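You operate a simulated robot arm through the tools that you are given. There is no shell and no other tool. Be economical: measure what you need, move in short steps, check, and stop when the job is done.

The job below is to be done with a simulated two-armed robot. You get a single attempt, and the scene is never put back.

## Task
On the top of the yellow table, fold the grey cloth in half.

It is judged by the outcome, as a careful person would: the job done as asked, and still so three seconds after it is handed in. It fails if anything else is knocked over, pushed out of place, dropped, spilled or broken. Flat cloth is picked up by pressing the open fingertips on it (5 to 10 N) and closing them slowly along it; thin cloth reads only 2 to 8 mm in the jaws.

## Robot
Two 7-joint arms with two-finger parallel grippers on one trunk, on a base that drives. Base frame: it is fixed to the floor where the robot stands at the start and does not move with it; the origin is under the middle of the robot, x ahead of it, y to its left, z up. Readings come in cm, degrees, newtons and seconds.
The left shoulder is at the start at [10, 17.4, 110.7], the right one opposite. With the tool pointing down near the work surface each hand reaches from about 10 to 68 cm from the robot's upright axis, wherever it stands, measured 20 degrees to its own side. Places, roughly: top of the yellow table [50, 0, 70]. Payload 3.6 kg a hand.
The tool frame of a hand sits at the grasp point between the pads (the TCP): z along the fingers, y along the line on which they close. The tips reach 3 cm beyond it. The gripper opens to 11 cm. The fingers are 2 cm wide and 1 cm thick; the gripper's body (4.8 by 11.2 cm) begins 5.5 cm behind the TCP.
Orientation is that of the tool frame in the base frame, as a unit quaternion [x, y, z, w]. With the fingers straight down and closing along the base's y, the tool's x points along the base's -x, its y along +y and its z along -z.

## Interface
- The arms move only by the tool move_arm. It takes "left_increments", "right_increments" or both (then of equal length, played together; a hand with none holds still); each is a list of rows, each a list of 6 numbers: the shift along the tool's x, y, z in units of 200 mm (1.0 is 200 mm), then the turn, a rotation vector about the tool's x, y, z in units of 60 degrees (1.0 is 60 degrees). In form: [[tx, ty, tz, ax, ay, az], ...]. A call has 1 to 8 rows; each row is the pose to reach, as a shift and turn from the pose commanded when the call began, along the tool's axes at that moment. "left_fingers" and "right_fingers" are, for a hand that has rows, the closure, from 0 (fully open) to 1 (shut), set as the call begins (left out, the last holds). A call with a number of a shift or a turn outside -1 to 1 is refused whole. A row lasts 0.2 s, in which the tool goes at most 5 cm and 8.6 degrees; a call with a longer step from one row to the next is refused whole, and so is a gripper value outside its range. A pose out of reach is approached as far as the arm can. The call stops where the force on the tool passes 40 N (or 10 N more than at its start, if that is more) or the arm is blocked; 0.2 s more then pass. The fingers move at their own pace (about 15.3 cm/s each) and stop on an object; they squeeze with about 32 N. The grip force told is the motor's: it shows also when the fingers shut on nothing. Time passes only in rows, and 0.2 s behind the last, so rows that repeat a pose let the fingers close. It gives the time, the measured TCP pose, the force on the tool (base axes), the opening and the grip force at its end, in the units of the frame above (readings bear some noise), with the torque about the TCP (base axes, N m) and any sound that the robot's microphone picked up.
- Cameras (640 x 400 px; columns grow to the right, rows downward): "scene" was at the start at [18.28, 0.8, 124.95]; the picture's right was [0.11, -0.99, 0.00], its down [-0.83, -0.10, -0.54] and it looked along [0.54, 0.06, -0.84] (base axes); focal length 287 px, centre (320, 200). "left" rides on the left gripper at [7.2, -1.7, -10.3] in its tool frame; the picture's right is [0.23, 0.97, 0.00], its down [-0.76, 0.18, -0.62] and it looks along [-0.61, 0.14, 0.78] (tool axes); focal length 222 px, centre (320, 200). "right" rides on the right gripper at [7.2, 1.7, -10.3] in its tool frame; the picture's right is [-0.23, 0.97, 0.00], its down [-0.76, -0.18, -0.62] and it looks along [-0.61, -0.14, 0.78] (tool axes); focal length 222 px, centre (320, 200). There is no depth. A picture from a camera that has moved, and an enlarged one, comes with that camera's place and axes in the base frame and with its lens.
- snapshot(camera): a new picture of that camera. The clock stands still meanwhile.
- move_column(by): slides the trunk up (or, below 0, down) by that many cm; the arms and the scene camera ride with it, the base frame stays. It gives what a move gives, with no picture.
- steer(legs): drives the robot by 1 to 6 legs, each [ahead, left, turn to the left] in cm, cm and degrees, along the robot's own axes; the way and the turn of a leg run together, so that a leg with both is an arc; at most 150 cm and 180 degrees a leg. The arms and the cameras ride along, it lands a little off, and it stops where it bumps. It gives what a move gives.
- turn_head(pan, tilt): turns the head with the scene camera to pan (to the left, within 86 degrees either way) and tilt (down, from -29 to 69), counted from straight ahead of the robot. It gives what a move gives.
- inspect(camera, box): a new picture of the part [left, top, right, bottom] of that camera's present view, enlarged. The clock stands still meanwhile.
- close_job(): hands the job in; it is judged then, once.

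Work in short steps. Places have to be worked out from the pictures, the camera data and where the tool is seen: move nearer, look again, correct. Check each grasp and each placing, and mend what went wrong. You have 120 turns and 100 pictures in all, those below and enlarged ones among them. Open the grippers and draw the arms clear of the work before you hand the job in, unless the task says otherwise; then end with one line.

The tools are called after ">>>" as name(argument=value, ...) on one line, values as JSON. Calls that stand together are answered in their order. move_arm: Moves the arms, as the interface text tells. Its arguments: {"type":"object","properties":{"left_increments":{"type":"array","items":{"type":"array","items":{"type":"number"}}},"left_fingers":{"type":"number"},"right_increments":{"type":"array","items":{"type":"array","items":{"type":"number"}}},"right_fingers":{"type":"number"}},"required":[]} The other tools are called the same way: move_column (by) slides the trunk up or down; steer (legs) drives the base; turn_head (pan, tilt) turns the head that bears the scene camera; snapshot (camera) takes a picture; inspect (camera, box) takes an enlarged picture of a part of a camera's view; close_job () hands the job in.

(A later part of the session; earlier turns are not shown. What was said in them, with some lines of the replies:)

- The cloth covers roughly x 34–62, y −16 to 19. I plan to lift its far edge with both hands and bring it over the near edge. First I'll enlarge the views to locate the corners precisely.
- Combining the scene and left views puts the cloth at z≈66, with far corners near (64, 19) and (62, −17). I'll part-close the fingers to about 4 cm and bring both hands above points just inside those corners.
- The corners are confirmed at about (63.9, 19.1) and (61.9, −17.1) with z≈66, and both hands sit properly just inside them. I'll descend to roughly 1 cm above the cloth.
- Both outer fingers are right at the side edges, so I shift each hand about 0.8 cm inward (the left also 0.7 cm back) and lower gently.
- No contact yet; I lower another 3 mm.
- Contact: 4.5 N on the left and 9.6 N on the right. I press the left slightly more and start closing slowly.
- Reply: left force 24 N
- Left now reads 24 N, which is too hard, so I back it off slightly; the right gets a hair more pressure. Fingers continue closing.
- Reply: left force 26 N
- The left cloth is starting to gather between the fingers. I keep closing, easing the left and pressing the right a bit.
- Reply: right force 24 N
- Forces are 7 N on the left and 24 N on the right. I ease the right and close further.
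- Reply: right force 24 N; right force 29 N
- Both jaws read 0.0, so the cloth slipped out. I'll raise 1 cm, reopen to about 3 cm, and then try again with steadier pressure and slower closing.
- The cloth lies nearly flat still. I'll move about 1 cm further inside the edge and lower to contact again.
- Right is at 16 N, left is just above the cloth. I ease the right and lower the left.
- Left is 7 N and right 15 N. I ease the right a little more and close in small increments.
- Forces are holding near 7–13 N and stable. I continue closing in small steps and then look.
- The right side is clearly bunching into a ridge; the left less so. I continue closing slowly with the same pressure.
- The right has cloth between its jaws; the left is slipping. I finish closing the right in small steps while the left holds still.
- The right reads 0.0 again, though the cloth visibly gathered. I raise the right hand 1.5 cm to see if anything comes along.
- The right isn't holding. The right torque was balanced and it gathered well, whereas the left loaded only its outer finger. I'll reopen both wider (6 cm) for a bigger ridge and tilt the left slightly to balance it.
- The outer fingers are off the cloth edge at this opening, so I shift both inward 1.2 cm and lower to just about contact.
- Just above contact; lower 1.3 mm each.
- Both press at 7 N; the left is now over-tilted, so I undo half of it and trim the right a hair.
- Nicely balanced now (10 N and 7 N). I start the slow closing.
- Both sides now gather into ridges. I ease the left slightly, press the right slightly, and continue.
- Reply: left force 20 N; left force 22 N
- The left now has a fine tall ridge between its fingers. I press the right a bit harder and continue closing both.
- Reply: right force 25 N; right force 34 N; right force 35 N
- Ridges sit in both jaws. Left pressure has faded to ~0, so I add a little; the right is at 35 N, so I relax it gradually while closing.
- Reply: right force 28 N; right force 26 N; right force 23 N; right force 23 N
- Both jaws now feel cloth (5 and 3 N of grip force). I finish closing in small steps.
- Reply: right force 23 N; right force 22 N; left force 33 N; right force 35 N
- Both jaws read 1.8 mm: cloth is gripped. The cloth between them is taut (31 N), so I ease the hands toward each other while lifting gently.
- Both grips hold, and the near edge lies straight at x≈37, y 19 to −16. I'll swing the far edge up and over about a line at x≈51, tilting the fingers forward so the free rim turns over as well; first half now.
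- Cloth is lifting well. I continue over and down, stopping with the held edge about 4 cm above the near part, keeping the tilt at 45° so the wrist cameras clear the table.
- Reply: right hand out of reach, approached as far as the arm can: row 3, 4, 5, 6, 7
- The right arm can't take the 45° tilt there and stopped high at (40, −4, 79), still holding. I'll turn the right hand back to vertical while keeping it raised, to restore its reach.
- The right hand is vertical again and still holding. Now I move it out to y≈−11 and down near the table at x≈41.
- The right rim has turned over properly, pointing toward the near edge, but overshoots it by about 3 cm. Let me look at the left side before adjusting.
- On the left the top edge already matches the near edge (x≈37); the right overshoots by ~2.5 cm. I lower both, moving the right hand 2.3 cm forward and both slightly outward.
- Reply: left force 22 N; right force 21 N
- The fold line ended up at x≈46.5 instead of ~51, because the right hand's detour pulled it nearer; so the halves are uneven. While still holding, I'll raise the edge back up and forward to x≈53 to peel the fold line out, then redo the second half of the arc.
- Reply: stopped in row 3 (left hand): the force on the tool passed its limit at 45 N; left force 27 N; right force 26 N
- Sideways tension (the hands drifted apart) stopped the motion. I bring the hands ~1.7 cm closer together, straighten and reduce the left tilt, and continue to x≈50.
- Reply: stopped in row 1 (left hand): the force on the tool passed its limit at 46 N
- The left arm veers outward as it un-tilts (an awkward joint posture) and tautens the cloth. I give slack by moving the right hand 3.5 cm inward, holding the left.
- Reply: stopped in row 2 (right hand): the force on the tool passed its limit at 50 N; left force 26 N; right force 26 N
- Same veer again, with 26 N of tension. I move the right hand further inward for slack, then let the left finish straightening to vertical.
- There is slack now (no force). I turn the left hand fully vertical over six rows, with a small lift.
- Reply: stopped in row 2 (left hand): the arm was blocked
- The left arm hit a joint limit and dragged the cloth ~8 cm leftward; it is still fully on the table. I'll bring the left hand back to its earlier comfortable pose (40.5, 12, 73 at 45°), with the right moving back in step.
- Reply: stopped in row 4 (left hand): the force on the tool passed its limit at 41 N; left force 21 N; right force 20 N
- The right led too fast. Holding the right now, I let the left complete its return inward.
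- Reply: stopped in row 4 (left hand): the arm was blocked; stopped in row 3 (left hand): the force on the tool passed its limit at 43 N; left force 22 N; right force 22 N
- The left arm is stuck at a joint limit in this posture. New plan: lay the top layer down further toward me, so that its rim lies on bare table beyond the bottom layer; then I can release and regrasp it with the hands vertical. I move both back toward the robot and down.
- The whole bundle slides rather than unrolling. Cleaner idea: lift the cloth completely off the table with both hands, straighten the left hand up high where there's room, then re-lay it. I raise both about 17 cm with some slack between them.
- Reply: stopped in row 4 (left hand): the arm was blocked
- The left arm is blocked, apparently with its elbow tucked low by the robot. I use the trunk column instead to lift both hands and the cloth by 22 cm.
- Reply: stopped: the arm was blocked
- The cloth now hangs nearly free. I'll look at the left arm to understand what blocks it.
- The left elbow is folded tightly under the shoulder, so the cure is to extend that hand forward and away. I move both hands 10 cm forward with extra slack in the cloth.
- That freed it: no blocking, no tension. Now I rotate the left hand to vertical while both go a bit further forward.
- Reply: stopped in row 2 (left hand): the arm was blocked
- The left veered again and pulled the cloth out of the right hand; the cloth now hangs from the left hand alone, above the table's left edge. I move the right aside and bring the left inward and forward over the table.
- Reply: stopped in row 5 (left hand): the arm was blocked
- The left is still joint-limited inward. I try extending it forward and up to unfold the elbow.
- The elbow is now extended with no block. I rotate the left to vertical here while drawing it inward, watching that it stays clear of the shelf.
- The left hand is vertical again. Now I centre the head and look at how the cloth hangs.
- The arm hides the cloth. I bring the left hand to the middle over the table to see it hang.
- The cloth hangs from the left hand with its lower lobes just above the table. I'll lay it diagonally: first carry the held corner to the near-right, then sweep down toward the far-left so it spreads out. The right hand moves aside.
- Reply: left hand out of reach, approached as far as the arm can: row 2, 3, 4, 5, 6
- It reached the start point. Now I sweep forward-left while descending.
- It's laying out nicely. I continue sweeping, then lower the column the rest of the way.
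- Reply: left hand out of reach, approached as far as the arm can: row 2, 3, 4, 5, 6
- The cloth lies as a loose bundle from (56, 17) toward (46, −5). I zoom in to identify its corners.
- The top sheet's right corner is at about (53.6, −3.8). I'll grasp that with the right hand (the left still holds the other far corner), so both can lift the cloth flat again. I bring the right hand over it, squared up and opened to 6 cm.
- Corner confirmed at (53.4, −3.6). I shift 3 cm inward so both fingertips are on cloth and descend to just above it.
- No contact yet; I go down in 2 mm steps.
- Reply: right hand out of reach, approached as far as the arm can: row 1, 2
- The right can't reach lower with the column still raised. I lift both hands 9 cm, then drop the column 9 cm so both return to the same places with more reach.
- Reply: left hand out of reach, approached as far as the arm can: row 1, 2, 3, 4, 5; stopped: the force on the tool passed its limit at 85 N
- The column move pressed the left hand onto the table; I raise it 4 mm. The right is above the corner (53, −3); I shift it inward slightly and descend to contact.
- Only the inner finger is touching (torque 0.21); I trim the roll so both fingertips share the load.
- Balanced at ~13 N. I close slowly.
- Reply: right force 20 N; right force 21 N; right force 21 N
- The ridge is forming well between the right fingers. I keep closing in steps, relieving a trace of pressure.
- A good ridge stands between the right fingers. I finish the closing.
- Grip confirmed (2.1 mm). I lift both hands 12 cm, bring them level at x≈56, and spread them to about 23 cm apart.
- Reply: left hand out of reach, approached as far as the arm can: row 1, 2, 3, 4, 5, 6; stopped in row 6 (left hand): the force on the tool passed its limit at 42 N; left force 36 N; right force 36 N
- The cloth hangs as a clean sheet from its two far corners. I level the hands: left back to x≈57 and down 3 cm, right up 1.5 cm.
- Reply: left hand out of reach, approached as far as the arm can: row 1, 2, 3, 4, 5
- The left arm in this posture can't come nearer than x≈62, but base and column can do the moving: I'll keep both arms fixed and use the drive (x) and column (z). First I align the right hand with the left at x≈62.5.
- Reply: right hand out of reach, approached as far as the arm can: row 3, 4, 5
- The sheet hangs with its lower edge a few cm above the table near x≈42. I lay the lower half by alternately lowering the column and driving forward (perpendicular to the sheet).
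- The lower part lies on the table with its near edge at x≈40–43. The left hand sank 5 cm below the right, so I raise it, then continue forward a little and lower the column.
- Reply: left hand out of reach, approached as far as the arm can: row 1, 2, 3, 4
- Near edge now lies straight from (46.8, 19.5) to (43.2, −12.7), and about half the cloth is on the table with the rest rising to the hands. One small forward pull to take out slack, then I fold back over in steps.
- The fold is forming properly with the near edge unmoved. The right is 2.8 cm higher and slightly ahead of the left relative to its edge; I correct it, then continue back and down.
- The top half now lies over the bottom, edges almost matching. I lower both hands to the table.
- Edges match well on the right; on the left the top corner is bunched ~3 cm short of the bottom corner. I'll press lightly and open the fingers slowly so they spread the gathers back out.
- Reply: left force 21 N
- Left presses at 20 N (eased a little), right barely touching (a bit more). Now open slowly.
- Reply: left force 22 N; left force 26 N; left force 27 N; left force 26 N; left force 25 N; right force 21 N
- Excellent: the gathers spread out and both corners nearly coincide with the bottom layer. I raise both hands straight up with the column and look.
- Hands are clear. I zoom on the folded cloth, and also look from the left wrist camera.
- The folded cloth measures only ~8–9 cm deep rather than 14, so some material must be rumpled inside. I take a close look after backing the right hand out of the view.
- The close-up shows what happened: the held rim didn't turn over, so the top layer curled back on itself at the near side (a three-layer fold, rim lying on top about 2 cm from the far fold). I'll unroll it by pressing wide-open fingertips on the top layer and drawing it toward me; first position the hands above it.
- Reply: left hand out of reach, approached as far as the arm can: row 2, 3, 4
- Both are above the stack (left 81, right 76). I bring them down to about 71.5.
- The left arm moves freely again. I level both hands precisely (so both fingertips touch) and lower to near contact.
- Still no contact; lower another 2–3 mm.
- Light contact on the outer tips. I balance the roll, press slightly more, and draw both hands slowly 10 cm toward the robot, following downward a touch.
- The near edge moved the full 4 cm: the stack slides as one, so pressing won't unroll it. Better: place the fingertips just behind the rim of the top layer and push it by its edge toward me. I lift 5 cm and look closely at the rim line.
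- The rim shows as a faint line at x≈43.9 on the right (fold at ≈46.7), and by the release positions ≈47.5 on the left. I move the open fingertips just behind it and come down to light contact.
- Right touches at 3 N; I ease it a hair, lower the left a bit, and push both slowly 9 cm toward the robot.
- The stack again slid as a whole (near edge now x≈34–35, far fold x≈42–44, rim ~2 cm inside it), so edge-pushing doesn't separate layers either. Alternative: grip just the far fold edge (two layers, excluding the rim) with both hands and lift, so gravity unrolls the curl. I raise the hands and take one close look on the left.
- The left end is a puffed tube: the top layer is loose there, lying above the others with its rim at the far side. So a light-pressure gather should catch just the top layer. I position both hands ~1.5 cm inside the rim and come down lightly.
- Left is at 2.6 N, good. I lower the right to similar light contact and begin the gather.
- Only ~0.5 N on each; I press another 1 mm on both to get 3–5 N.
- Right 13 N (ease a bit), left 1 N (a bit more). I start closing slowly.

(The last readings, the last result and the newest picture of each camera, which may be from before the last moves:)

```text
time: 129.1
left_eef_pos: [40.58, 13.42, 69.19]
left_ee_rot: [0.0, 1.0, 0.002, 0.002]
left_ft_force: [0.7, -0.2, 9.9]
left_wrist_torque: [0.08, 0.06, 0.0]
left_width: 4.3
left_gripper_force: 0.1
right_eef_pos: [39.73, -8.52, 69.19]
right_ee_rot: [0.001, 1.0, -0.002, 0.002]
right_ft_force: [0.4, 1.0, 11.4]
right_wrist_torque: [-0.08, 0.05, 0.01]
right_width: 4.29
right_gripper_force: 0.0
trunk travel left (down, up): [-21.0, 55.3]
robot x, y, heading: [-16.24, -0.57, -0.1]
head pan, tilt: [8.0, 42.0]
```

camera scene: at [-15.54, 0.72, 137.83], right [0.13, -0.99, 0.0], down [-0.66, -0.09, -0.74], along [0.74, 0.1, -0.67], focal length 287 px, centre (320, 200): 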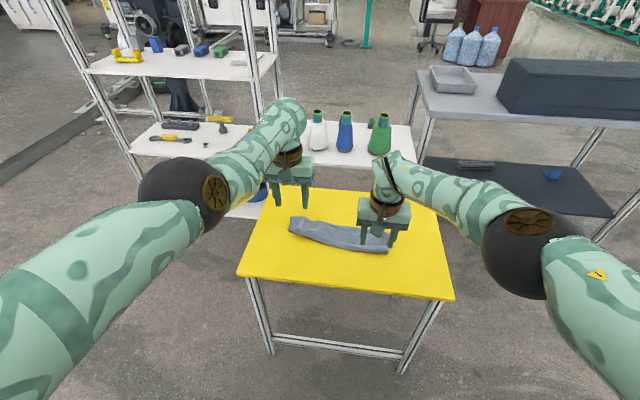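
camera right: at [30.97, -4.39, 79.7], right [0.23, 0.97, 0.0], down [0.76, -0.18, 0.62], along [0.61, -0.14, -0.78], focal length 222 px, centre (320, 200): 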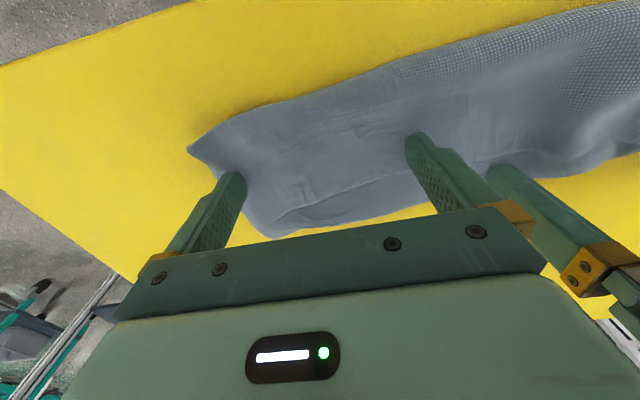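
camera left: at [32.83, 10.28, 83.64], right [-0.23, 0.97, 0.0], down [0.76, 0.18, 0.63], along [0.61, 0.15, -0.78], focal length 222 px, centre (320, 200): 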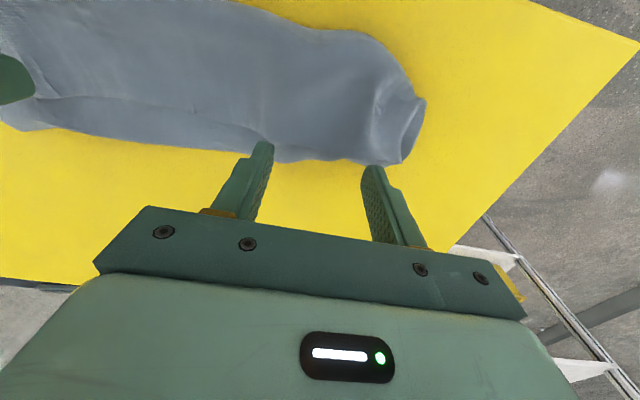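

Pressure is steady at about 10 N on both. I continue closing in steps.

>>> move_arm(left_increments=[[0, 0, -0.001, 0, 0, 0]], right_increments=[[0, 0, -0.001, 0, 0, 0]], left_fingers=0.64, right_fingers=0.64)

>>> move_arm(left_increments=[[0, 0, 0, 0, 0, 0]], right_increments=[[0, 0, 0, 0, 0, 0]], left_fingers=0.68, right_fingers=0.68)

>>> move_arm(left_increments=[[0, 0, 0, 0, 0, 0]], right_increments=[[0, 0, 0, 0, 0, 0]], left_fingers=0.72, right_fingers=0.72)

>>> move_arm(left_increments=[[0, 0, 0, 0, 0, 0]], right_increments=[[0, 0, 0, 0, 0, 0]], left_fingers=0.76, right_fingers=0.76)

>>> move_arm(left_increments=[[0, 0, -0.001, 0, 0, 0]], right_increments=[[0, 0, -0.001, 0, 0, 0]], left_fingers=0.8, right_fingers=0.8)

>>> move_arm(left_increments=[[0, 0, 0, 0, 0, 0]], right_increments=[[0, 0, 0, 0, 0, 0]], left_fingers=0.84, right_fingers=0.84)

```text
time: 129.5
left_eef_pos: [40.54, 13.36, 69.25]
left_ee_rot: [0.0, 1.0, 0.003, 0.002]
left_ft_force: [-0.7, -0.9, 11.2]
left_wrist_torque: [0.12, 0.11, 0.06]
left_width: 3.89
left_gripper_force: 0.0
right_eef_pos: [39.77, -8.51, 69.14]
right_ee_rot: [0.0, 1.0, -0.003, 0.001]
right_ft_force: [-1.3, 0.5, 7.1]
right_wrist_torque: [-0.05, 0.05, 0.01]
right_width: 3.91
right_gripper_force: 0.1
trunk travel left (down, up): [-21.0, 55.3]
robot x, y, heading: [-16.42, -0.04, -0.2]
head pan, tilt: [8.0, 42.0]
```

```text
time: 129.9
left_eef_pos: [40.53, 13.32, 69.21]
left_ee_rot: [-0.001, 1.0, 0.003, 0.001]
left_ft_force: [0.4, -1.3, 12.2]
left_wrist_torque: [0.11, 0.1, 0.01]
left_width: 3.38
left_gripper_force: 0.1
right_eef_pos: [39.81, -8.62, 69.23]
right_ee_rot: [0.0, 1.0, -0.002, 0.001]
right_ft_force: [0.5, 1.0, 5.3]
right_wrist_torque: [-0.01, 0.01, 0.0]
right_width: 3.47
right_gripper_force: 0.1
trunk travel left (down, up): [-21.0, 55.3]
robot x, y, heading: [-16.16, -0.45, -0.1]
head pan, tilt: [8.0, 42.0]
```

```text
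time: 130.3
left_eef_pos: [40.59, 13.42, 69.23]
left_ee_rot: [-0.002, 1.0, 0.002, 0.001]
left_ft_force: [-0.1, -1.4, 13.9]
left_wrist_torque: [0.11, 0.13, 0.01]
left_width: 2.93
left_gripper_force: 0.0
right_eef_pos: [39.75, -8.62, 69.27]
right_ee_rot: [0.001, 1.0, -0.002, 0.002]
right_ft_force: [0.3, 1.2, 3.6]
right_wrist_torque: [-0.04, 0.01, -0.02]
right_width: 3.05
right_gripper_force: 0.0
trunk travel left (down, up): [-21.0, 55.3]
robot x, y, heading: [-16.03, -0.33, -0.3]
head pan, tilt: [8.0, 42.0]
```

```text
time: 130.7
left_eef_pos: [40.47, 13.35, 69.28]
left_ee_rot: [0.0, 1.0, 0.002, 0.002]
left_ft_force: [0.1, -1.1, 14.6]
left_wrist_torque: [0.07, 0.09, 0.02]
left_width: 2.47
left_gripper_force: 0.0
right_eef_pos: [39.84, -8.46, 69.34]
right_ee_rot: [0.001, 1.0, -0.003, 0.001]
right_ft_force: [-0.7, 0.2, 3.9]
right_wrist_torque: [-0.01, 0.0, 0.01]
right_width: 2.62
right_gripper_force: 0.0
trunk travel left (down, up): [-21.0, 55.3]
robot x, y, heading: [-16.05, -0.64, -0.2]
head pan, tilt: [8.0, 42.0]
```

```text
time: 131.1
left_eef_pos: [40.48, 13.21, 69.26]
left_ee_rot: [-0.001, 1.0, 0.003, 0.002]
left_ft_force: [-0.6, -0.7, 14.1]
left_wrist_torque: [0.07, 0.13, 0.04]
left_width: 2.06
left_gripper_force: 0.0
right_eef_pos: [39.82, -8.57, 69.32]
right_ee_rot: [0.001, 1.0, -0.004, 0.002]
right_ft_force: [-0.3, 0.5, 2.4]
right_wrist_torque: [-0.04, 0.01, -0.02]
right_width: 2.19
right_gripper_force: 0.1
trunk travel left (down, up): [-21.0, 55.3]
robot x, y, heading: [-15.97, -0.63, -0.5]
head pan, tilt: [8.0, 42.0]
```

```text
time: 131.5
left_eef_pos: [40.6, 13.14, 69.28]
left_ee_rot: [0.0, 1.0, 0.001, 0.002]
left_ft_force: [0.6, -2.5, 13.1]
left_wrist_torque: [0.03, 0.11, 0.0]
left_width: 1.74
left_gripper_force: 0.1
right_eef_pos: [39.66, -8.62, 69.27]
right_ee_rot: [0.001, 1.0, -0.003, 0.002]
right_ft_force: [-1.0, 2.1, 3.0]
right_wrist_torque: [0.03, 0.04, 0.03]
right_width: 1.86
right_gripper_force: 0.6
trunk travel left (down, up): [-21.0, 55.3]
robot x, y, heading: [-16.48, -0.44, -0.4]
head pan, tilt: [8.0, 42.0]
```

Nearly closed. I raise both 3 mm (to catch only the upper part of the ridge) and finish closing.

>>> move_arm(left_increments=[[0, 0, -0.012, 0, 0, 0]], right_increments=[[0, 0, -0.008, 0, 0, 0]], left_fingers=0.88, right_fingers=0.88)

>>> move_arm(left_increments=[[0, 0, -0.003, 0, 0, 0]], right_increments=[[0, 0, -0.003, 0, 0, 0]], left_fingers=0.92, right_fingers=0.92)

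>>> move_arm(left_increments=[[0, 0, 0, 0, 0, 0]], right_increments=[[0, 0, 0, 0, 0, 0]], left_fingers=0.96, right_fingers=0.96)

>>> move_arm(left_increments=[[0, 0, 0, 0, 0, 0], [0, 0, 0, 0, 0, 0]], right_increments=[[0, 0, 0, 0, 0, 0], [0, 0, 0, 0, 0, 0]], left_fingers=1.0, right_fingers=1.0)

```text
time: 131.9
left_eef_pos: [40.54, 13.41, 69.19]
left_ee_rot: [-0.002, 1.0, 0.001, -0.001]
left_ft_force: [1.2, -5.5, 5.1]
left_wrist_torque: [-0.13, 0.02, 0.07]
left_width: 1.47
left_gripper_force: 2.1
right_eef_pos: [39.74, -8.6, 69.39]
right_ee_rot: [0.001, 1.0, -0.002, 0.0]
right_ft_force: [-0.4, 4.0, -0.2]
right_wrist_torque: [0.13, -0.02, -0.02]
right_width: 1.63
right_gripper_force: 2.5
trunk travel left (down, up): [-21.0, 55.3]
robot x, y, heading: [-16.14, -0.34, -0.4]
head pan, tilt: [8.0, 42.0]
```

```text
time: 132.3
left_eef_pos: [40.55, 13.31, 69.31]
left_ee_rot: [-0.001, 1.0, 0.002, -0.001]
left_ft_force: [0.7, -5.2, 1.8]
left_wrist_torque: [-0.17, -0.03, 0.02]
left_width: 1.22
left_gripper_force: 4.8
right_eef_pos: [39.79, -8.4, 69.44]
right_ee_rot: [0.001, 1.0, -0.001, 0.001]
right_ft_force: [-0.5, 5.7, 0.8]
right_wrist_torque: [0.19, -0.03, -0.01]
right_width: 1.14
right_gripper_force: 32.1
trunk travel left (down, up): [-21.0, 55.3]
robot x, y, heading: [-16.0, -0.64, -0.0]
head pan, tilt: [8.0, 42.0]
```

```text
time: 132.7
left_eef_pos: [40.64, 13.21, 69.36]
left_ee_rot: [-0.002, 1.0, 0.001, 0.0]
left_ft_force: [0.3, -6.3, 1.3]
left_wrist_torque: [-0.27, 0.01, 0.06]
left_width: 0.94
left_gripper_force: 5.6
right_eef_pos: [39.74, -8.65, 69.5]
right_ee_rot: [0.0, 1.0, -0.003, 0.0]
right_ft_force: [-1.0, 7.6, 1.1]
right_wrist_torque: [0.28, -0.01, 0.03]
right_width: 1.16
right_gripper_force: 31.6
trunk travel left (down, up): [-21.0, 55.3]
robot x, y, heading: [-15.99, -0.32, -0.4]
head pan, tilt: [8.0, 42.0]
```

```text
time: 133.3
left_eef_pos: [40.65, 13.32, 69.33]
left_ee_rot: [-0.001, 1.0, 0.001, 0.0]
left_ft_force: [1.0, -14.1, -0.4]
left_wrist_torque: [-0.47, -0.04, 0.11]
left_width: 0.23
left_gripper_force: 32.2
right_eef_pos: [39.78, -8.5, 69.37]
right_ee_rot: [0.001, 1.0, -0.002, 0.0]
right_ft_force: [0.4, 14.2, 1.0]
right_wrist_torque: [0.45, 0.01, 0.05]
right_width: 1.19
right_gripper_force: 32.2
trunk travel left (down, up): [-21.0, 55.3]
robot x, y, heading: [-15.97, -0.44, -0.4]
head pan, tilt: [8.0, 42.0]
```

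Left caught 2.3 mm (a single-layer ridge), but the right reads 12 mm, meaning several layers. I loosen the right, raise it 7 mm and re-close so only the crest of the top layer is caught.

>>> move_arm(left_increments=[[0, -0.02, 0, 0, 0, 0], [0, -0.02, 0, 0, 0, 0]], right_increments=[[0, 0, 0, 0, 0, 0], [0, 0, -0.035, 0, 0, 0]], right_fingers=0.82)

>>> move_arm(right_increments=[[0, 0, 0, 0, 0, 0]], right_fingers=0.88)

>>> move_arm(right_increments=[[0, 0, 0, 0, 0, 0]], right_fingers=0.94)

>>> move_arm(right_increments=[[0, 0, 0, 0, 0, 0], [0, 0, 0, 0, 0, 0]], right_fingers=1.0)

```text
time: 133.9
left_eef_pos: [40.64, 12.82, 69.49]
left_ee_rot: [-0.001, 1.0, 0.002, 0.0]
left_ft_force: [-0.2, -4.3, 0.0]
left_wrist_torque: [-0.22, 0.0, 0.07]
left_width: 0.24
left_gripper_force: 31.9
right_eef_pos: [39.73, -8.6, 69.99]
right_ee_rot: [0.002, 1.0, -0.003, 0.001]
right_ft_force: [-0.3, 3.3, 0.3]
right_wrist_torque: [0.31, -0.05, -0.06]
right_width: 1.43
right_gripper_force: 3.0
trunk travel left (down, up): [-21.0, 55.3]
robot x, y, heading: [-16.14, -0.17, -0.2]
head pan, tilt: [8.0, 42.0]
```

```text
time: 134.3
left_eef_pos: [40.6, 12.97, 69.44]
left_ee_rot: [-0.001, 1.0, 0.002, 0.001]
left_ft_force: [0.1, -7.5, 1.2]
left_wrist_torque: [-0.25, -0.03, 0.06]
left_width: 0.23
left_gripper_force: 32.5
right_eef_pos: [39.69, -8.57, 70.05]
right_ee_rot: [0.001, 1.0, -0.003, 0.0]
right_ft_force: [0.5, 7.9, -0.6]
right_wrist_torque: [0.28, -0.01, -0.02]
right_width: 0.97
right_gripper_force: 5.8
trunk travel left (down, up): [-21.0, 55.3]
robot x, y, heading: [-16.1, -0.59, -0.4]
head pan, tilt: [8.0, 42.0]
```

```text
time: 134.7
left_eef_pos: [40.57, 12.88, 69.33]
left_ee_rot: [0.0, 1.0, 0.001, -0.001]
left_ft_force: [0.7, -3.8, 0.7]
left_wrist_torque: [-0.02, 0.02, 0.02]
left_width: 0.25
left_gripper_force: 31.9
right_eef_pos: [39.68, -8.68, 70.11]
right_ee_rot: [0.001, 1.0, -0.003, 0.001]
right_ft_force: [-0.1, 4.6, 0.7]
right_wrist_torque: [-0.07, -0.02, -0.04]
right_width: 1.04
right_gripper_force: 4.9
trunk travel left (down, up): [-21.0, 55.3]
robot x, y, heading: [-16.43, -0.32, -0.3]
head pan, tilt: [8.0, 42.0]
```

```text
time: 135.3
left_eef_pos: [40.51, 12.92, 69.35]
left_ee_rot: [-0.002, 1.0, 0.002, 0.001]
left_ft_force: [-0.3, -4.8, 2.1]
left_wrist_torque: [-0.14, 0.02, 0.07]
left_width: 0.23
left_gripper_force: 31.6
right_eef_pos: [39.74, -8.55, 70.15]
right_ee_rot: [0.001, 1.0, -0.002, 0.001]
right_ft_force: [0.2, 6.3, 1.2]
right_wrist_torque: [0.18, -0.03, -0.06]
right_width: 0.23
right_gripper_force: 32.1
trunk travel left (down, up): [-21.0, 55.3]
robot x, y, heading: [-16.11, -0.37, -0.2]
head pan, tilt: [8.0, 42.0]
```

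Right now also reads 2.3 mm. I lift both with the column 26 cm and check with one picture how it hangs.

>>> move_column(by=26)

>>> snapshot(camera="scene")

```text
time: 138.0
left_eef_pos: [40.55, 12.75, 95.38]
left_ee_rot: [0.0, 1.0, 0.001, 0.001]
left_ft_force: [0.9, -3.8, -1.2]
left_wrist_torque: [-0.11, 0.01, 0.06]
left_width: 0.23
left_gripper_force: 32.3
right_eef_pos: [39.79, -8.53, 96.07]
right_ee_rot: [0.0, 1.0, -0.002, 0.001]
right_ft_force: [-0.8, 3.3, 0.5]
right_wrist_torque: [0.11, -0.01, -0.01]
right_width: 0.19
right_gripper_force: 32.0
trunk travel left (down, up): [-47.0, 29.3]
robot x, y, heading: [-15.76, -0.62, -0.2]
head pan, tilt: [8.0, 42.0]
```

```text
1 pictures are left
camera scene: at [-5.03, 0.67, 151.93], right [0.13, -0.99, 0.0], down [-0.66, -0.09, -0.74], along [0.74, 0.1, -0.67], focal length 287 px, centre (320, 200)
```

scene: 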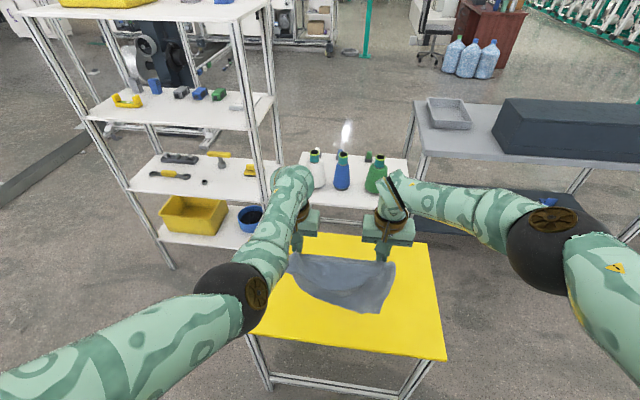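

The sheet hangs open again (lower edge near z≈67, x≈40). With only one picture left I'll work from poses: lay the lower half by driving forward while lowering.

>>> move_column(by=-2.5)

>>> steer(legs=[[2.5, 0, 0]])

>>> move_column(by=-3)

>>> steer(legs=[[4, 0, 0]])

>>> move_column(by=-3.5)

>>> steer(legs=[[4, 0, 0]])

>>> move_column(by=-3.5)

>>> steer(legs=[[4, 0, 0]])

```text
time: 138.7
left_eef_pos: [40.48, 12.65, 92.98]
left_ee_rot: [-0.001, 1.0, 0.001, 0.0]
left_ft_force: [-1.2, -3.5, -0.4]
left_wrist_torque: [-0.07, -0.02, 0.03]
left_width: 0.24
left_gripper_force: 31.9
right_eef_pos: [39.92, -8.62, 93.66]
right_ee_rot: [0.001, 1.0, -0.002, 0.002]
right_ft_force: [1.1, 3.5, 0.0]
right_wrist_torque: [0.15, 0.0, -0.06]
right_width: 0.22
right_gripper_force: 32.0
trunk travel left (down, up): [-44.5, 31.8]
robot x, y, heading: [-15.68, -0.43, -0.6]
head pan, tilt: [8.0, 42.0]
```

```text
time: 139.5
left_eef_pos: [42.89, 12.71, 92.82]
left_ee_rot: [-0.001, 1.0, 0.001, 0.0]
left_ft_force: [0.0, -4.5, -0.5]
left_wrist_torque: [-0.11, 0.03, 0.03]
left_width: 0.22
left_gripper_force: 32.1
right_eef_pos: [42.28, -8.49, 93.6]
right_ee_rot: [0.001, 1.0, -0.002, 0.001]
right_ft_force: [0.3, 4.4, -0.6]
right_wrist_torque: [0.13, 0.01, -0.08]
right_width: 0.19
right_gripper_force: 32.2
trunk travel left (down, up): [-44.5, 31.8]
robot x, y, heading: [-13.64, -0.46, -0.2]
head pan, tilt: [8.0, 42.0]
```

```text
time: 140.2
left_eef_pos: [42.82, 12.62, 89.91]
left_ee_rot: [0.0, 1.0, 0.0, 0.001]
left_ft_force: [-1.1, -3.7, -0.7]
left_wrist_torque: [-0.12, -0.01, 0.03]
left_width: 0.27
left_gripper_force: 32.2
right_eef_pos: [42.28, -8.51, 90.7]
right_ee_rot: [0.001, 1.0, -0.003, 0.002]
right_ft_force: [1.0, 3.5, -0.2]
right_wrist_torque: [0.12, -0.04, -0.03]
right_width: 0.21
right_gripper_force: 31.6
trunk travel left (down, up): [-41.5, 34.8]
robot x, y, heading: [-13.65, -0.55, -0.4]
head pan, tilt: [8.0, 42.0]
```

```text
time: 141.1
left_eef_pos: [47.15, 12.64, 89.74]
left_ee_rot: [-0.001, 1.0, 0.001, -0.002]
left_ft_force: [0.1, -3.7, 0.5]
left_wrist_torque: [-0.14, 0.01, 0.05]
left_width: 0.25
left_gripper_force: 32.0
right_eef_pos: [46.58, -8.59, 90.52]
right_ee_rot: [0.0, 1.0, -0.002, 0.0]
right_ft_force: [0.2, 4.7, -0.3]
right_wrist_torque: [0.11, 0.0, -0.02]
right_width: 0.21
right_gripper_force: 32.1
trunk travel left (down, up): [-41.5, 34.8]
robot x, y, heading: [-9.7, -0.42, -0.1]
head pan, tilt: [8.0, 42.0]
```

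```text
time: 141.9
left_eef_pos: [46.92, 12.62, 86.6]
left_ee_rot: [-0.001, 1.0, 0.0, 0.0]
left_ft_force: [-0.1, -4.2, 0.8]
left_wrist_torque: [-0.13, 0.0, 0.04]
left_width: 0.23
left_gripper_force: 32.3
right_eef_pos: [46.3, -8.59, 87.13]
right_ee_rot: [0.001, 1.0, -0.002, 0.002]
right_ft_force: [0.1, 3.4, -0.1]
right_wrist_torque: [0.12, -0.02, -0.07]
right_width: 0.22
right_gripper_force: 31.8
trunk travel left (down, up): [-38.0, 38.3]
robot x, y, heading: [-9.76, -0.48, -0.2]
head pan, tilt: [8.0, 42.0]
```

```text
time: 142.8
left_eef_pos: [51.15, 12.48, 86.25]
left_ee_rot: [0.0, 1.0, 0.0, 0.0]
left_ft_force: [-0.1, -3.7, -0.9]
left_wrist_torque: [-0.11, 0.05, 0.04]
left_width: 0.25
left_gripper_force: 32.0
right_eef_pos: [50.35, -8.54, 87.07]
right_ee_rot: [0.001, 1.0, -0.003, 0.0]
right_ft_force: [0.4, 3.6, -0.5]
right_wrist_torque: [0.1, 0.0, -0.07]
right_width: 0.21
right_gripper_force: 31.8
trunk travel left (down, up): [-38.0, 38.3]
robot x, y, heading: [-5.68, -0.36, -0.4]
head pan, tilt: [8.0, 42.0]
```

```text
time: 143.6
left_eef_pos: [50.87, 12.61, 82.97]
left_ee_rot: [-0.001, 1.0, 0.0, 0.001]
left_ft_force: [0.2, -3.0, -0.9]
left_wrist_torque: [-0.1, -0.02, -0.01]
left_width: 0.23
left_gripper_force: 32.0
right_eef_pos: [50.28, -8.59, 83.85]
right_ee_rot: [0.002, 1.0, -0.001, 0.001]
right_ft_force: [-0.3, 3.9, 0.2]
right_wrist_torque: [0.16, -0.04, 0.02]
right_width: 0.23
right_gripper_force: 31.2
trunk travel left (down, up): [-34.5, 41.8]
robot x, y, heading: [-5.8, -0.32, -0.3]
head pan, tilt: [8.0, 42.0]
```

```text
time: 144.5
left_eef_pos: [55.13, 12.48, 82.71]
left_ee_rot: [0.002, 1.0, -0.001, -0.002]
left_ft_force: [0.5, -4.6, -0.6]
left_wrist_torque: [-0.12, 0.06, 0.02]
left_width: 0.23
left_gripper_force: 32.3
right_eef_pos: [54.35, -8.58, 83.47]
right_ee_rot: [0.002, 1.0, -0.003, 0.001]
right_ft_force: [1.1, 4.0, -0.6]
right_wrist_torque: [0.13, 0.01, -0.05]
right_width: 0.22
right_gripper_force: 31.6
trunk travel left (down, up): [-34.5, 41.8]
robot x, y, heading: [-1.88, -0.56, -0.4]
head pan, tilt: [8.0, 42.0]
```

Pinch points are now at about (55, 81). A last forward-and-down pull to lay half of it, then I fold back over in a taut arc.

>>> steer(legs=[[1.9, 0, 0]])

>>> move_column(by=-3.6)

>>> steer(legs=[[-3.4, 0, 0]])

>>> move_column(by=-0.7)

>>> steer(legs=[[-3.4, 0, 0]])

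>>> move_column(by=-1.8)

>>> steer(legs=[[-3.2, 0, 0]])

>>> move_column(by=-2.6)

>>> steer(legs=[[-2.6, 0, 0]])

```text
time: 145.3
left_eef_pos: [56.9, 12.56, 82.81]
left_ee_rot: [0.001, 1.0, 0.0, 0.0]
left_ft_force: [0.4, -3.6, 0.3]
left_wrist_torque: [-0.12, 0.04, 0.04]
left_width: 0.25
left_gripper_force: 31.5
right_eef_pos: [56.21, -8.64, 83.55]
right_ee_rot: [0.002, 1.0, -0.002, 0.0]
right_ft_force: [0.5, 3.5, -0.8]
right_wrist_torque: [0.11, 0.06, -0.07]
right_width: 0.23
right_gripper_force: 32.4
trunk travel left (down, up): [-34.5, 41.8]
robot x, y, heading: [0.1, -0.63, -0.7]
head pan, tilt: [8.0, 42.0]
```

```text
time: 146.1
left_eef_pos: [56.72, 12.62, 79.49]
left_ee_rot: [0.001, 1.0, 0.0, 0.0]
left_ft_force: [-0.2, -3.4, 0.2]
left_wrist_torque: [-0.07, -0.02, 0.08]
left_width: 0.21
left_gripper_force: 32.1
right_eef_pos: [56.06, -8.61, 80.14]
right_ee_rot: [0.002, 1.0, -0.001, 0.002]
right_ft_force: [-1.0, 3.8, -0.4]
right_wrist_torque: [0.14, 0.0, -0.02]
right_width: 0.23
right_gripper_force: 32.1
trunk travel left (down, up): [-30.9, 45.4]
robot x, y, heading: [0.11, -0.34, -0.2]
head pan, tilt: [8.0, 42.0]
```

```text
time: 146.9
left_eef_pos: [53.31, 12.65, 79.36]
left_ee_rot: [-0.001, 1.0, 0.0, 0.001]
left_ft_force: [-0.6, -3.2, 0.0]
left_wrist_torque: [-0.13, -0.01, 0.0]
left_width: 0.25
left_gripper_force: 32.7
right_eef_pos: [52.45, -8.61, 80.07]
right_ee_rot: [0.001, 1.0, -0.001, 0.002]
right_ft_force: [-0.4, 3.2, -0.3]
right_wrist_torque: [0.15, -0.01, 0.0]
right_width: 0.25
right_gripper_force: 32.2
trunk travel left (down, up): [-30.9, 45.4]
robot x, y, heading: [-3.05, -0.71, -0.4]
head pan, tilt: [8.0, 42.0]
```

```text
time: 147.5
left_eef_pos: [53.32, 12.56, 78.67]
left_ee_rot: [0.0, 1.0, 0.0, 0.0]
left_ft_force: [-0.7, -3.2, 0.0]
left_wrist_torque: [-0.11, 0.01, 0.06]
left_width: 0.25
left_gripper_force: 31.6
right_eef_pos: [52.55, -8.49, 79.56]
right_ee_rot: [0.001, 1.0, -0.002, 0.001]
right_ft_force: [0.0, 3.4, 0.0]
right_wrist_torque: [0.08, -0.01, -0.04]
right_width: 0.2
right_gripper_force: 31.6
trunk travel left (down, up): [-30.2, 46.1]
robot x, y, heading: [-3.3, -0.71, -0.2]
head pan, tilt: [8.0, 42.0]
```

```text
time: 148.3
left_eef_pos: [49.74, 12.52, 78.65]
left_ee_rot: [0.0, 1.0, 0.0, 0.001]
left_ft_force: [-0.2, -3.6, 0.4]
left_wrist_torque: [-0.09, -0.01, 0.04]
left_width: 0.23
left_gripper_force: 31.8
right_eef_pos: [49.13, -8.6, 79.51]
right_ee_rot: [0.001, 1.0, -0.002, 0.002]
right_ft_force: [-0.3, 3.6, -0.1]
right_wrist_torque: [0.13, -0.03, -0.07]
right_width: 0.22
right_gripper_force: 32.6
trunk travel left (down, up): [-30.2, 46.1]
robot x, y, heading: [-6.43, -0.8, -0.5]
head pan, tilt: [8.0, 42.0]
```

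```text
time: 149.0
left_eef_pos: [49.79, 12.55, 76.82]
left_ee_rot: [0.0, 1.0, 0.0, 0.0]
left_ft_force: [-0.1, -2.9, -0.7]
left_wrist_torque: [-0.12, 0.01, 0.02]
left_width: 0.24
left_gripper_force: 32.6
right_eef_pos: [49.34, -8.54, 77.54]
right_ee_rot: [0.001, 1.0, -0.002, 0.001]
right_ft_force: [0.2, 2.8, -0.1]
right_wrist_torque: [0.11, 0.0, -0.03]
right_width: 0.24
right_gripper_force: 31.8
trunk travel left (down, up): [-28.4, 47.9]
robot x, y, heading: [-6.61, -0.59, -0.2]
head pan, tilt: [8.0, 42.0]
```

```text
time: 149.8
left_eef_pos: [46.66, 12.63, 76.87]
left_ee_rot: [0.0, 1.0, 0.0, 0.001]
left_ft_force: [0.1, -3.1, 0.7]
left_wrist_torque: [-0.1, -0.01, 0.01]
left_width: 0.25
left_gripper_force: 31.5
right_eef_pos: [46.02, -8.59, 77.72]
right_ee_rot: [0.002, 1.0, -0.002, 0.002]
right_ft_force: [0.1, 4.1, 0.1]
right_wrist_torque: [0.07, -0.01, 0.02]
right_width: 0.24
right_gripper_force: 32.2
trunk travel left (down, up): [-28.4, 47.9]
robot x, y, heading: [-9.93, -0.44, -0.4]
head pan, tilt: [8.0, 42.0]
```

```text
time: 150.5
left_eef_pos: [46.69, 12.59, 74.28]
left_ee_rot: [0.0, 1.0, 0.001, 0.0]
left_ft_force: [-1.6, -3.9, 0.3]
left_wrist_torque: [-0.1, 0.01, 0.04]
left_width: 0.25
left_gripper_force: 32.4
right_eef_pos: [45.85, -8.41, 74.98]
right_ee_rot: [0.001, 1.0, -0.002, 0.001]
right_ft_force: [0.4, 3.3, 0.6]
right_wrist_torque: [0.13, 0.0, -0.03]
right_width: 0.24
right_gripper_force: 31.8
trunk travel left (down, up): [-25.8, 50.5]
robot x, y, heading: [-9.32, -0.47, -0.0]
head pan, tilt: [8.0, 42.0]
```

```text
time: 151.3
left_eef_pos: [44.0, 12.57, 74.35]
left_ee_rot: [0.0, 1.0, -0.001, 0.001]
left_ft_force: [-0.6, -3.9, -0.1]
left_wrist_torque: [-0.1, 0.0, 0.01]
left_width: 0.24
left_gripper_force: 32.3
right_eef_pos: [43.38, -8.4, 75.08]
right_ee_rot: [0.001, 1.0, -0.002, 0.002]
right_ft_force: [-0.9, 4.0, -0.4]
right_wrist_torque: [0.18, -0.05, -0.02]
right_width: 0.23
right_gripper_force: 32.3
trunk travel left (down, up): [-25.8, 50.5]
robot x, y, heading: [-12.77, -0.7, -0.3]
head pan, tilt: [8.0, 42.0]
```

Pinch points are at (44, 72) and taut. I lower to the table and move the last centimetre back.

>>> move_column(by=-2.5)

>>> steer(legs=[[-1.2, 0, 0]])

>>> move_column(by=-2.2)

>>> move_arm(left_increments=[[0, 0.01, 0, 0, 0, 0], [0, 0.02, 0.005, 0, 0, 0]], right_increments=[[0, -0.01, 0.02, 0, 0, 0], [0, -0.02, 0.04, 0, 0, 0]])

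```text
time: 152.1
left_eef_pos: [44.18, 12.68, 71.87]
left_ee_rot: [-0.001, 1.0, 0.0, 0.001]
left_ft_force: [-0.1, -2.9, 0.7]
left_wrist_torque: [-0.11, -0.03, 0.1]
left_width: 0.24
left_gripper_force: 31.6
right_eef_pos: [43.48, -8.49, 72.48]
right_ee_rot: [-0.001, 1.0, -0.002, 0.001]
right_ft_force: [0.1, 3.4, 0.7]
right_wrist_torque: [0.09, -0.05, -0.02]
right_width: 0.22
right_gripper_force: 32.3
trunk travel left (down, up): [-23.3, 53.0]
robot x, y, heading: [-12.38, -0.25, -0.0]
head pan, tilt: [8.0, 42.0]
```

```text
time: 152.8
left_eef_pos: [42.82, 12.7, 71.71]
left_ee_rot: [0.0, 1.0, 0.001, 0.0]
left_ft_force: [-0.7, -3.7, 0.2]
left_wrist_torque: [-0.1, 0.01, 0.01]
left_width: 0.24
left_gripper_force: 32.1
right_eef_pos: [42.21, -8.42, 72.5]
right_ee_rot: [0.001, 1.0, -0.002, 0.0]
right_ft_force: [0.2, 3.9, 1.3]
right_wrist_torque: [0.15, -0.03, -0.02]
right_width: 0.21
right_gripper_force: 31.9
trunk travel left (down, up): [-23.3, 53.0]
robot x, y, heading: [-13.38, -0.87, -0.4]
head pan, tilt: [8.0, 42.0]
```

```text
time: 153.5
left_eef_pos: [43.16, 12.98, 69.63]
left_ee_rot: [-0.001, 1.0, 0.001, 0.002]
left_ft_force: [-0.3, -6.0, 0.6]
left_wrist_torque: [-0.14, 0.01, 0.01]
left_width: 0.23
left_gripper_force: 32.1
right_eef_pos: [42.31, -8.44, 70.27]
right_ee_rot: [0.001, 1.0, -0.002, 0.0]
right_ft_force: [0.1, 4.6, -0.2]
right_wrist_torque: [0.17, -0.02, -0.03]
right_width: 0.26
right_gripper_force: 31.4
trunk travel left (down, up): [-21.1, 55.2]
robot x, y, heading: [-13.4, -0.58, -0.3]
head pan, tilt: [8.0, 42.0]
```

```text
time: 154.1
left_eef_pos: [43.11, 13.31, 69.39]
left_ee_rot: [-0.001, 1.0, 0.002, 0.0]
left_ft_force: [-0.4, -9.2, 0.7]
left_wrist_torque: [-0.28, 0.03, 0.09]
left_width: 0.2
left_gripper_force: 31.8
right_eef_pos: [42.2, -8.72, 69.74]
right_ee_rot: [0.0, 1.0, 0.0, 0.002]
right_ft_force: [2.5, 9.8, 13.7]
right_wrist_torque: [0.37, -0.07, -0.14]
right_width: 0.27
right_gripper_force: 31.8
trunk travel left (down, up): [-21.1, 55.2]
robot x, y, heading: [-13.65, -0.6, -0.1]
head pan, tilt: [8.0, 42.0]
```

Both hands are down, still holding. I use the last picture now, while I can still correct, with the right wrist camera.

>>> snapshot(camera="right")

```text
0 pictures are left
camera right: at [34.99, -7.11, 80.1], right [0.23, 0.97, 0.0], down [0.76, -0.18, 0.63], along [0.61, -0.14, -0.78], focal length 222 px, centre (320, 200)
```

right: 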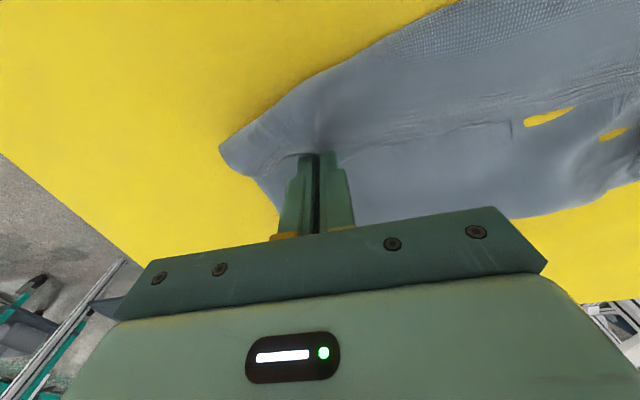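

From this view the outline is right: near edge x≈36–40, fold x≈49–51, i.e. about half depth. The held rim should come ~2.5 cm further toward the near edge to take up slack. I lift 5 mm, move back 2.5 cm, and set down again.

>>> move_arm(left_increments=[[0, -0.01, -0.03, 0, 0, 0], [0.06, -0.01, -0.035, 0, 0, 0], [0.125, -0.01, -0.035, 0, 0, 0], [0.125, -0.01, -0.01, 0, 0, 0], [0.125, 0, 0.004, 0, 0, 0]], right_increments=[[0, 0.01, -0.03, 0, 0, 0], [0.06, 0.01, -0.035, 0, 0, 0], [0.125, 0.01, -0.035, 0, 0, 0], [0.125, 0.01, -0.01, 0, 0, 0], [0.125, 0, 0.004, 0, 0, 0]])

```text
time: 155.3
left_eef_pos: [42.16, 14.23, 71.01]
left_ee_rot: [-0.007, 1.0, 0.006, 0.02]
left_ft_force: [-3.4, -29.3, -1.3]
left_wrist_torque: [-0.93, 0.11, 0.23]
left_width: 0.29
left_gripper_force: 32.1
right_eef_pos: [39.75, -8.6, 69.6]
right_ee_rot: [0.0, 1.0, 0.001, 0.002]
right_ft_force: [2.8, 30.1, 13.2]
right_wrist_torque: [0.92, -0.08, -0.36]
right_width: 0.33
right_gripper_force: 32.8
trunk travel left (down, up): [-21.1, 55.2]
robot x, y, heading: [-13.81, -0.53, 0.0]
head pan, tilt: [8.0, 42.0]
```

The left arm is drifting at its limit again, tensioning the cloth (29 N). I ease it forward/inward to a comfortable pose and drive the base back instead.

>>> move_arm(left_increments=[[-0.06, -0.04, 0.01, 0.01, 0.02, 0.007], [-0.1, -0.055, 0.02, 0.01, 0.038, 0.013], [-0.1, -0.055, 0.02, 0.01, 0.038, 0.013]], right_increments=[[-0.01, 0.01, -0.02, 0, 0, 0], [-0.02, 0.02, -0.04, 0, 0, 0], [-0.02, 0.02, -0.04, 0, 0, 0]])

>>> steer(legs=[[-2, 0, 0]])

```text
time: 156.1
left_eef_pos: [42.7, 12.37, 69.26]
left_ee_rot: [0.005, 1.0, 0.0, -0.016]
left_ft_force: [-3.7, -0.9, 20.5]
left_wrist_torque: [0.02, 0.18, 0.04]
left_width: 0.24
left_gripper_force: 32.4
right_eef_pos: [40.05, -8.74, 70.17]
right_ee_rot: [0.002, 1.0, -0.003, 0.001]
right_ft_force: [-0.1, 2.5, 0.6]
right_wrist_torque: [0.07, -0.01, -0.07]
right_width: 0.21
right_gripper_force: 32.2
trunk travel left (down, up): [-21.1, 55.2]
robot x, y, heading: [-13.7, -0.44, -0.1]
head pan, tilt: [8.0, 42.0]
stopped in row 3 (left hand): the force on the tool passed its limit at 40 N (the readings are from after the stop); the commanded pose is now the measured one
```

```text
time: 156.8
left_eef_pos: [40.42, 12.31, 69.16]
left_ee_rot: [0.006, 1.0, -0.001, -0.015]
left_ft_force: [0.6, -1.8, 30.6]
left_wrist_torque: [0.06, 0.07, 0.02]
left_width: 0.24
left_gripper_force: 32.2
right_eef_pos: [38.06, -8.69, 70.16]
right_ee_rot: [0.001, 1.0, -0.005, 0.0]
right_ft_force: [0.0, 2.4, 0.5]
right_wrist_torque: [0.06, -0.05, -0.05]
right_width: 0.2
right_gripper_force: 32.0
trunk travel left (down, up): [-21.1, 55.2]
robot x, y, heading: [-15.62, -0.62, -0.5]
head pan, tilt: [8.0, 42.0]
```

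Left now at (40.4, 12.3) pressing too hard (ease), right at 38 (I move it 1.2 cm forward and down). Then I'll release with the spreading motion.

>>> move_arm(left_increments=[[0, 0, -0.006, 0, 0, 0], [0, 0, -0.008, 0, 0, 0], [0, 0, -0.008, 0, 0, 0]], right_increments=[[-0.03, 0, 0, 0, 0, 0], [-0.055, 0, 0.02, 0, 0, 0], [-0.055, 0, 0.03, 0, 0, 0]])

>>> move_arm(left_increments=[[0, 0, 0, 0, 0, 0]], right_increments=[[0, 0, 0.006, 0, 0, 0]], left_fingers=0.92, right_fingers=0.92)

```text
time: 157.6
left_eef_pos: [40.71, 12.38, 69.37]
left_ee_rot: [0.005, 1.0, 0.0, -0.017]
left_ft_force: [1.0, -3.1, 2.8]
left_wrist_torque: [-0.06, 0.03, -0.03]
left_width: 0.22
left_gripper_force: 31.9
right_eef_pos: [39.26, -8.79, 69.64]
right_ee_rot: [0.001, 1.0, -0.005, 0.001]
right_ft_force: [-0.2, 0.5, 11.9]
right_wrist_torque: [0.0, 0.09, -0.03]
right_width: 0.21
right_gripper_force: 32.0
trunk travel left (down, up): [-21.1, 55.2]
robot x, y, heading: [-15.85, -0.56, -0.1]
head pan, tilt: [8.0, 42.0]
```

```text
time: 158.0
left_eef_pos: [40.75, 12.39, 69.35]
left_ee_rot: [0.006, 1.0, 0.0, -0.017]
left_ft_force: [-1.0, 0.6, 5.7]
left_wrist_torque: [0.01, 0.05, -0.01]
left_width: 0.88
left_gripper_force: 0.0
right_eef_pos: [39.32, -8.79, 69.42]
right_ee_rot: [0.002, 1.0, -0.005, 0.0]
right_ft_force: [0.7, 1.2, 0.0]
right_wrist_torque: [0.02, -0.01, 0.0]
right_width: 0.9
right_gripper_force: 0.4
trunk travel left (down, up): [-21.1, 55.2]
robot x, y, heading: [-15.34, -0.65, -0.2]
head pan, tilt: [8.0, 42.0]
```

Grips released. I press the right lightly and open both slowly to spread the gathers.

>>> move_arm(left_increments=[[0, 0, 0.001, 0, 0, 0]], right_increments=[[0, 0, 0.01, 0, 0, 0]], left_fingers=0.85, right_fingers=0.88)

>>> move_arm(left_increments=[[0, 0, 0.001, 0, 0, 0]], right_increments=[[0, 0, 0.004, 0, 0, 0]], left_fingers=0.77, right_fingers=0.82)

>>> move_arm(left_increments=[[0, 0, 0.001, 0, 0, 0]], right_increments=[[0, 0, 0.001, 0, 0, 0]], left_fingers=0.69, right_fingers=0.75)

>>> move_arm(left_increments=[[0, 0, 0, 0, 0, 0]], right_increments=[[0, 0, 0, 0, 0, 0]], left_fingers=0.6, right_fingers=0.66)

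>>> move_arm(left_increments=[[0, 0, 0, 0, 0, 0], [0, 0, 0, 0, 0, 0]], right_increments=[[0, 0, 0, 0, 0, 0], [0, 0, 0, 0, 0, 0]], left_fingers=0.5, right_fingers=0.52)

```text
time: 158.4
left_eef_pos: [40.57, 12.41, 69.37]
left_ee_rot: [0.005, 1.0, -0.001, -0.017]
left_ft_force: [0.2, 0.1, 1.8]
left_wrist_torque: [0.01, 0.01, -0.01]
left_width: 1.63
left_gripper_force: 0.0
right_eef_pos: [39.29, -8.74, 69.05]
right_ee_rot: [0.002, 1.0, -0.005, 0.002]
right_ft_force: [-0.3, -1.4, 4.0]
right_wrist_torque: [0.03, 0.05, 0.02]
right_width: 1.31
right_gripper_force: 0.1
trunk travel left (down, up): [-21.1, 55.2]
robot x, y, heading: [-15.42, -0.66, -0.2]
head pan, tilt: [8.0, 42.0]
```

```text
time: 158.8
left_eef_pos: [40.64, 12.35, 69.25]
left_ee_rot: [0.004, 1.0, 0.0, -0.016]
left_ft_force: [0.6, 0.4, 2.2]
left_wrist_torque: [0.03, -0.01, 0.04]
left_width: 2.53
left_gripper_force: 0.1
right_eef_pos: [39.29, -8.81, 69.17]
right_ee_rot: [0.0, 1.0, -0.004, 0.001]
right_ft_force: [0.8, 0.4, 9.8]
right_wrist_torque: [0.1, 0.02, -0.01]
right_width: 1.89
right_gripper_force: 0.1
trunk travel left (down, up): [-21.1, 55.2]
robot x, y, heading: [-15.46, -0.13, -0.3]
head pan, tilt: [8.0, 42.0]
```

```text
time: 159.2
left_eef_pos: [40.65, 12.3, 69.34]
left_ee_rot: [0.005, 1.0, 0.001, -0.015]
left_ft_force: [-0.1, -0.1, 1.5]
left_wrist_torque: [0.02, 0.0, -0.01]
left_width: 3.42
left_gripper_force: 0.0
right_eef_pos: [39.25, -8.67, 69.14]
right_ee_rot: [0.002, 1.0, -0.005, 0.001]
right_ft_force: [2.0, -2.1, 15.8]
right_wrist_torque: [0.2, -0.02, -0.03]
right_width: 2.58
right_gripper_force: 0.0
trunk travel left (down, up): [-21.1, 55.2]
robot x, y, heading: [-15.78, -0.2, -0.2]
head pan, tilt: [8.0, 42.0]
```

```text
time: 159.6
left_eef_pos: [40.59, 12.32, 69.2]
left_ee_rot: [0.005, 1.0, 0.0, -0.016]
left_ft_force: [0.5, 0.1, 1.6]
left_wrist_torque: [0.07, -0.05, 0.0]
left_width: 4.39
left_gripper_force: 0.0
right_eef_pos: [39.2, -8.68, 69.25]
right_ee_rot: [0.003, 1.0, -0.004, 0.002]
right_ft_force: [2.3, -3.5, 19.8]
right_wrist_torque: [0.28, -0.04, -0.02]
right_width: 3.5
right_gripper_force: 0.0
trunk travel left (down, up): [-21.1, 55.2]
robot x, y, heading: [-15.84, -0.22, 0.0]
head pan, tilt: [8.0, 42.0]
```

```text
time: 160.2
left_eef_pos: [40.45, 12.3, 69.27]
left_ee_rot: [0.006, 1.0, 0.0, -0.016]
left_ft_force: [0.3, -0.9, 0.8]
left_wrist_torque: [0.04, -0.01, -0.01]
left_width: 5.47
left_gripper_force: 0.0
right_eef_pos: [39.25, -8.83, 69.16]
right_ee_rot: [0.003, 1.0, -0.004, 0.002]
right_ft_force: [3.0, -5.3, 23.3]
right_wrist_torque: [0.4, 0.0, -0.06]
right_width: 4.97
right_gripper_force: 0.1
trunk travel left (down, up): [-21.1, 55.2]
robot x, y, heading: [-15.68, -0.31, -0.5]
head pan, tilt: [8.0, 42.0]
```

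Both hands are open to about 5 cm and the cloth is free. I raise them straight up with the column and back the robot away from the table.

>>> move_column(by=14)

>>> steer(legs=[[-22, 0, 0]])

```text
time: 161.9
left_eef_pos: [40.7, 12.36, 83.03]
left_ee_rot: [0.005, 1.0, -0.001, -0.018]
left_ft_force: [0.0, 0.9, -0.2]
left_wrist_torque: [-0.01, 0.01, 0.01]
left_width: 5.5
left_gripper_force: 0.0
right_eef_pos: [39.18, -8.74, 83.02]
right_ee_rot: [0.001, 1.0, -0.004, -0.001]
right_ft_force: [-0.1, -0.7, -0.4]
right_wrist_torque: [0.04, -0.01, 0.02]
right_width: 5.27
right_gripper_force: 0.1
trunk travel left (down, up): [-35.1, 41.2]
robot x, y, heading: [-15.66, -0.69, -0.2]
head pan, tilt: [8.0, 42.0]
```

```text
time: 163.6
left_eef_pos: [18.41, 12.59, 83.21]
left_ee_rot: [0.005, 1.0, 0.0, -0.016]
left_ft_force: [0.2, -0.2, -0.7]
left_wrist_torque: [0.03, -0.02, 0.0]
left_width: 5.48
left_gripper_force: 0.1
right_eef_pos: [17.11, -8.57, 83.18]
right_ee_rot: [0.001, 1.0, -0.004, 0.001]
right_ft_force: [-0.5, 0.6, 0.4]
right_wrist_torque: [-0.01, -0.01, 0.03]
right_width: 5.28
right_gripper_force: 0.1
trunk travel left (down, up): [-35.1, 41.2]
robot x, y, heading: [-37.61, -0.17, -0.1]
head pan, tilt: [8.0, 42.0]
```

The grippers are open and well clear of the table, and nothing else was touched. I have no pictures left, so I hand the job in.

>>> close_job()

```text
The job is handed in.
```

I handed the job in with the grey cloth folded over on the yellow table, but I couldn't confirm the final result because I had no pictures left. The last picture, taken before I moved the held edge about 2.5 cm and let go, showed a fold about half the cloth's depth. The layers may be rumpled and the edges may not line up exactly. I noticed nothing else touched or knocked over, and both hands are open and clear of the table.
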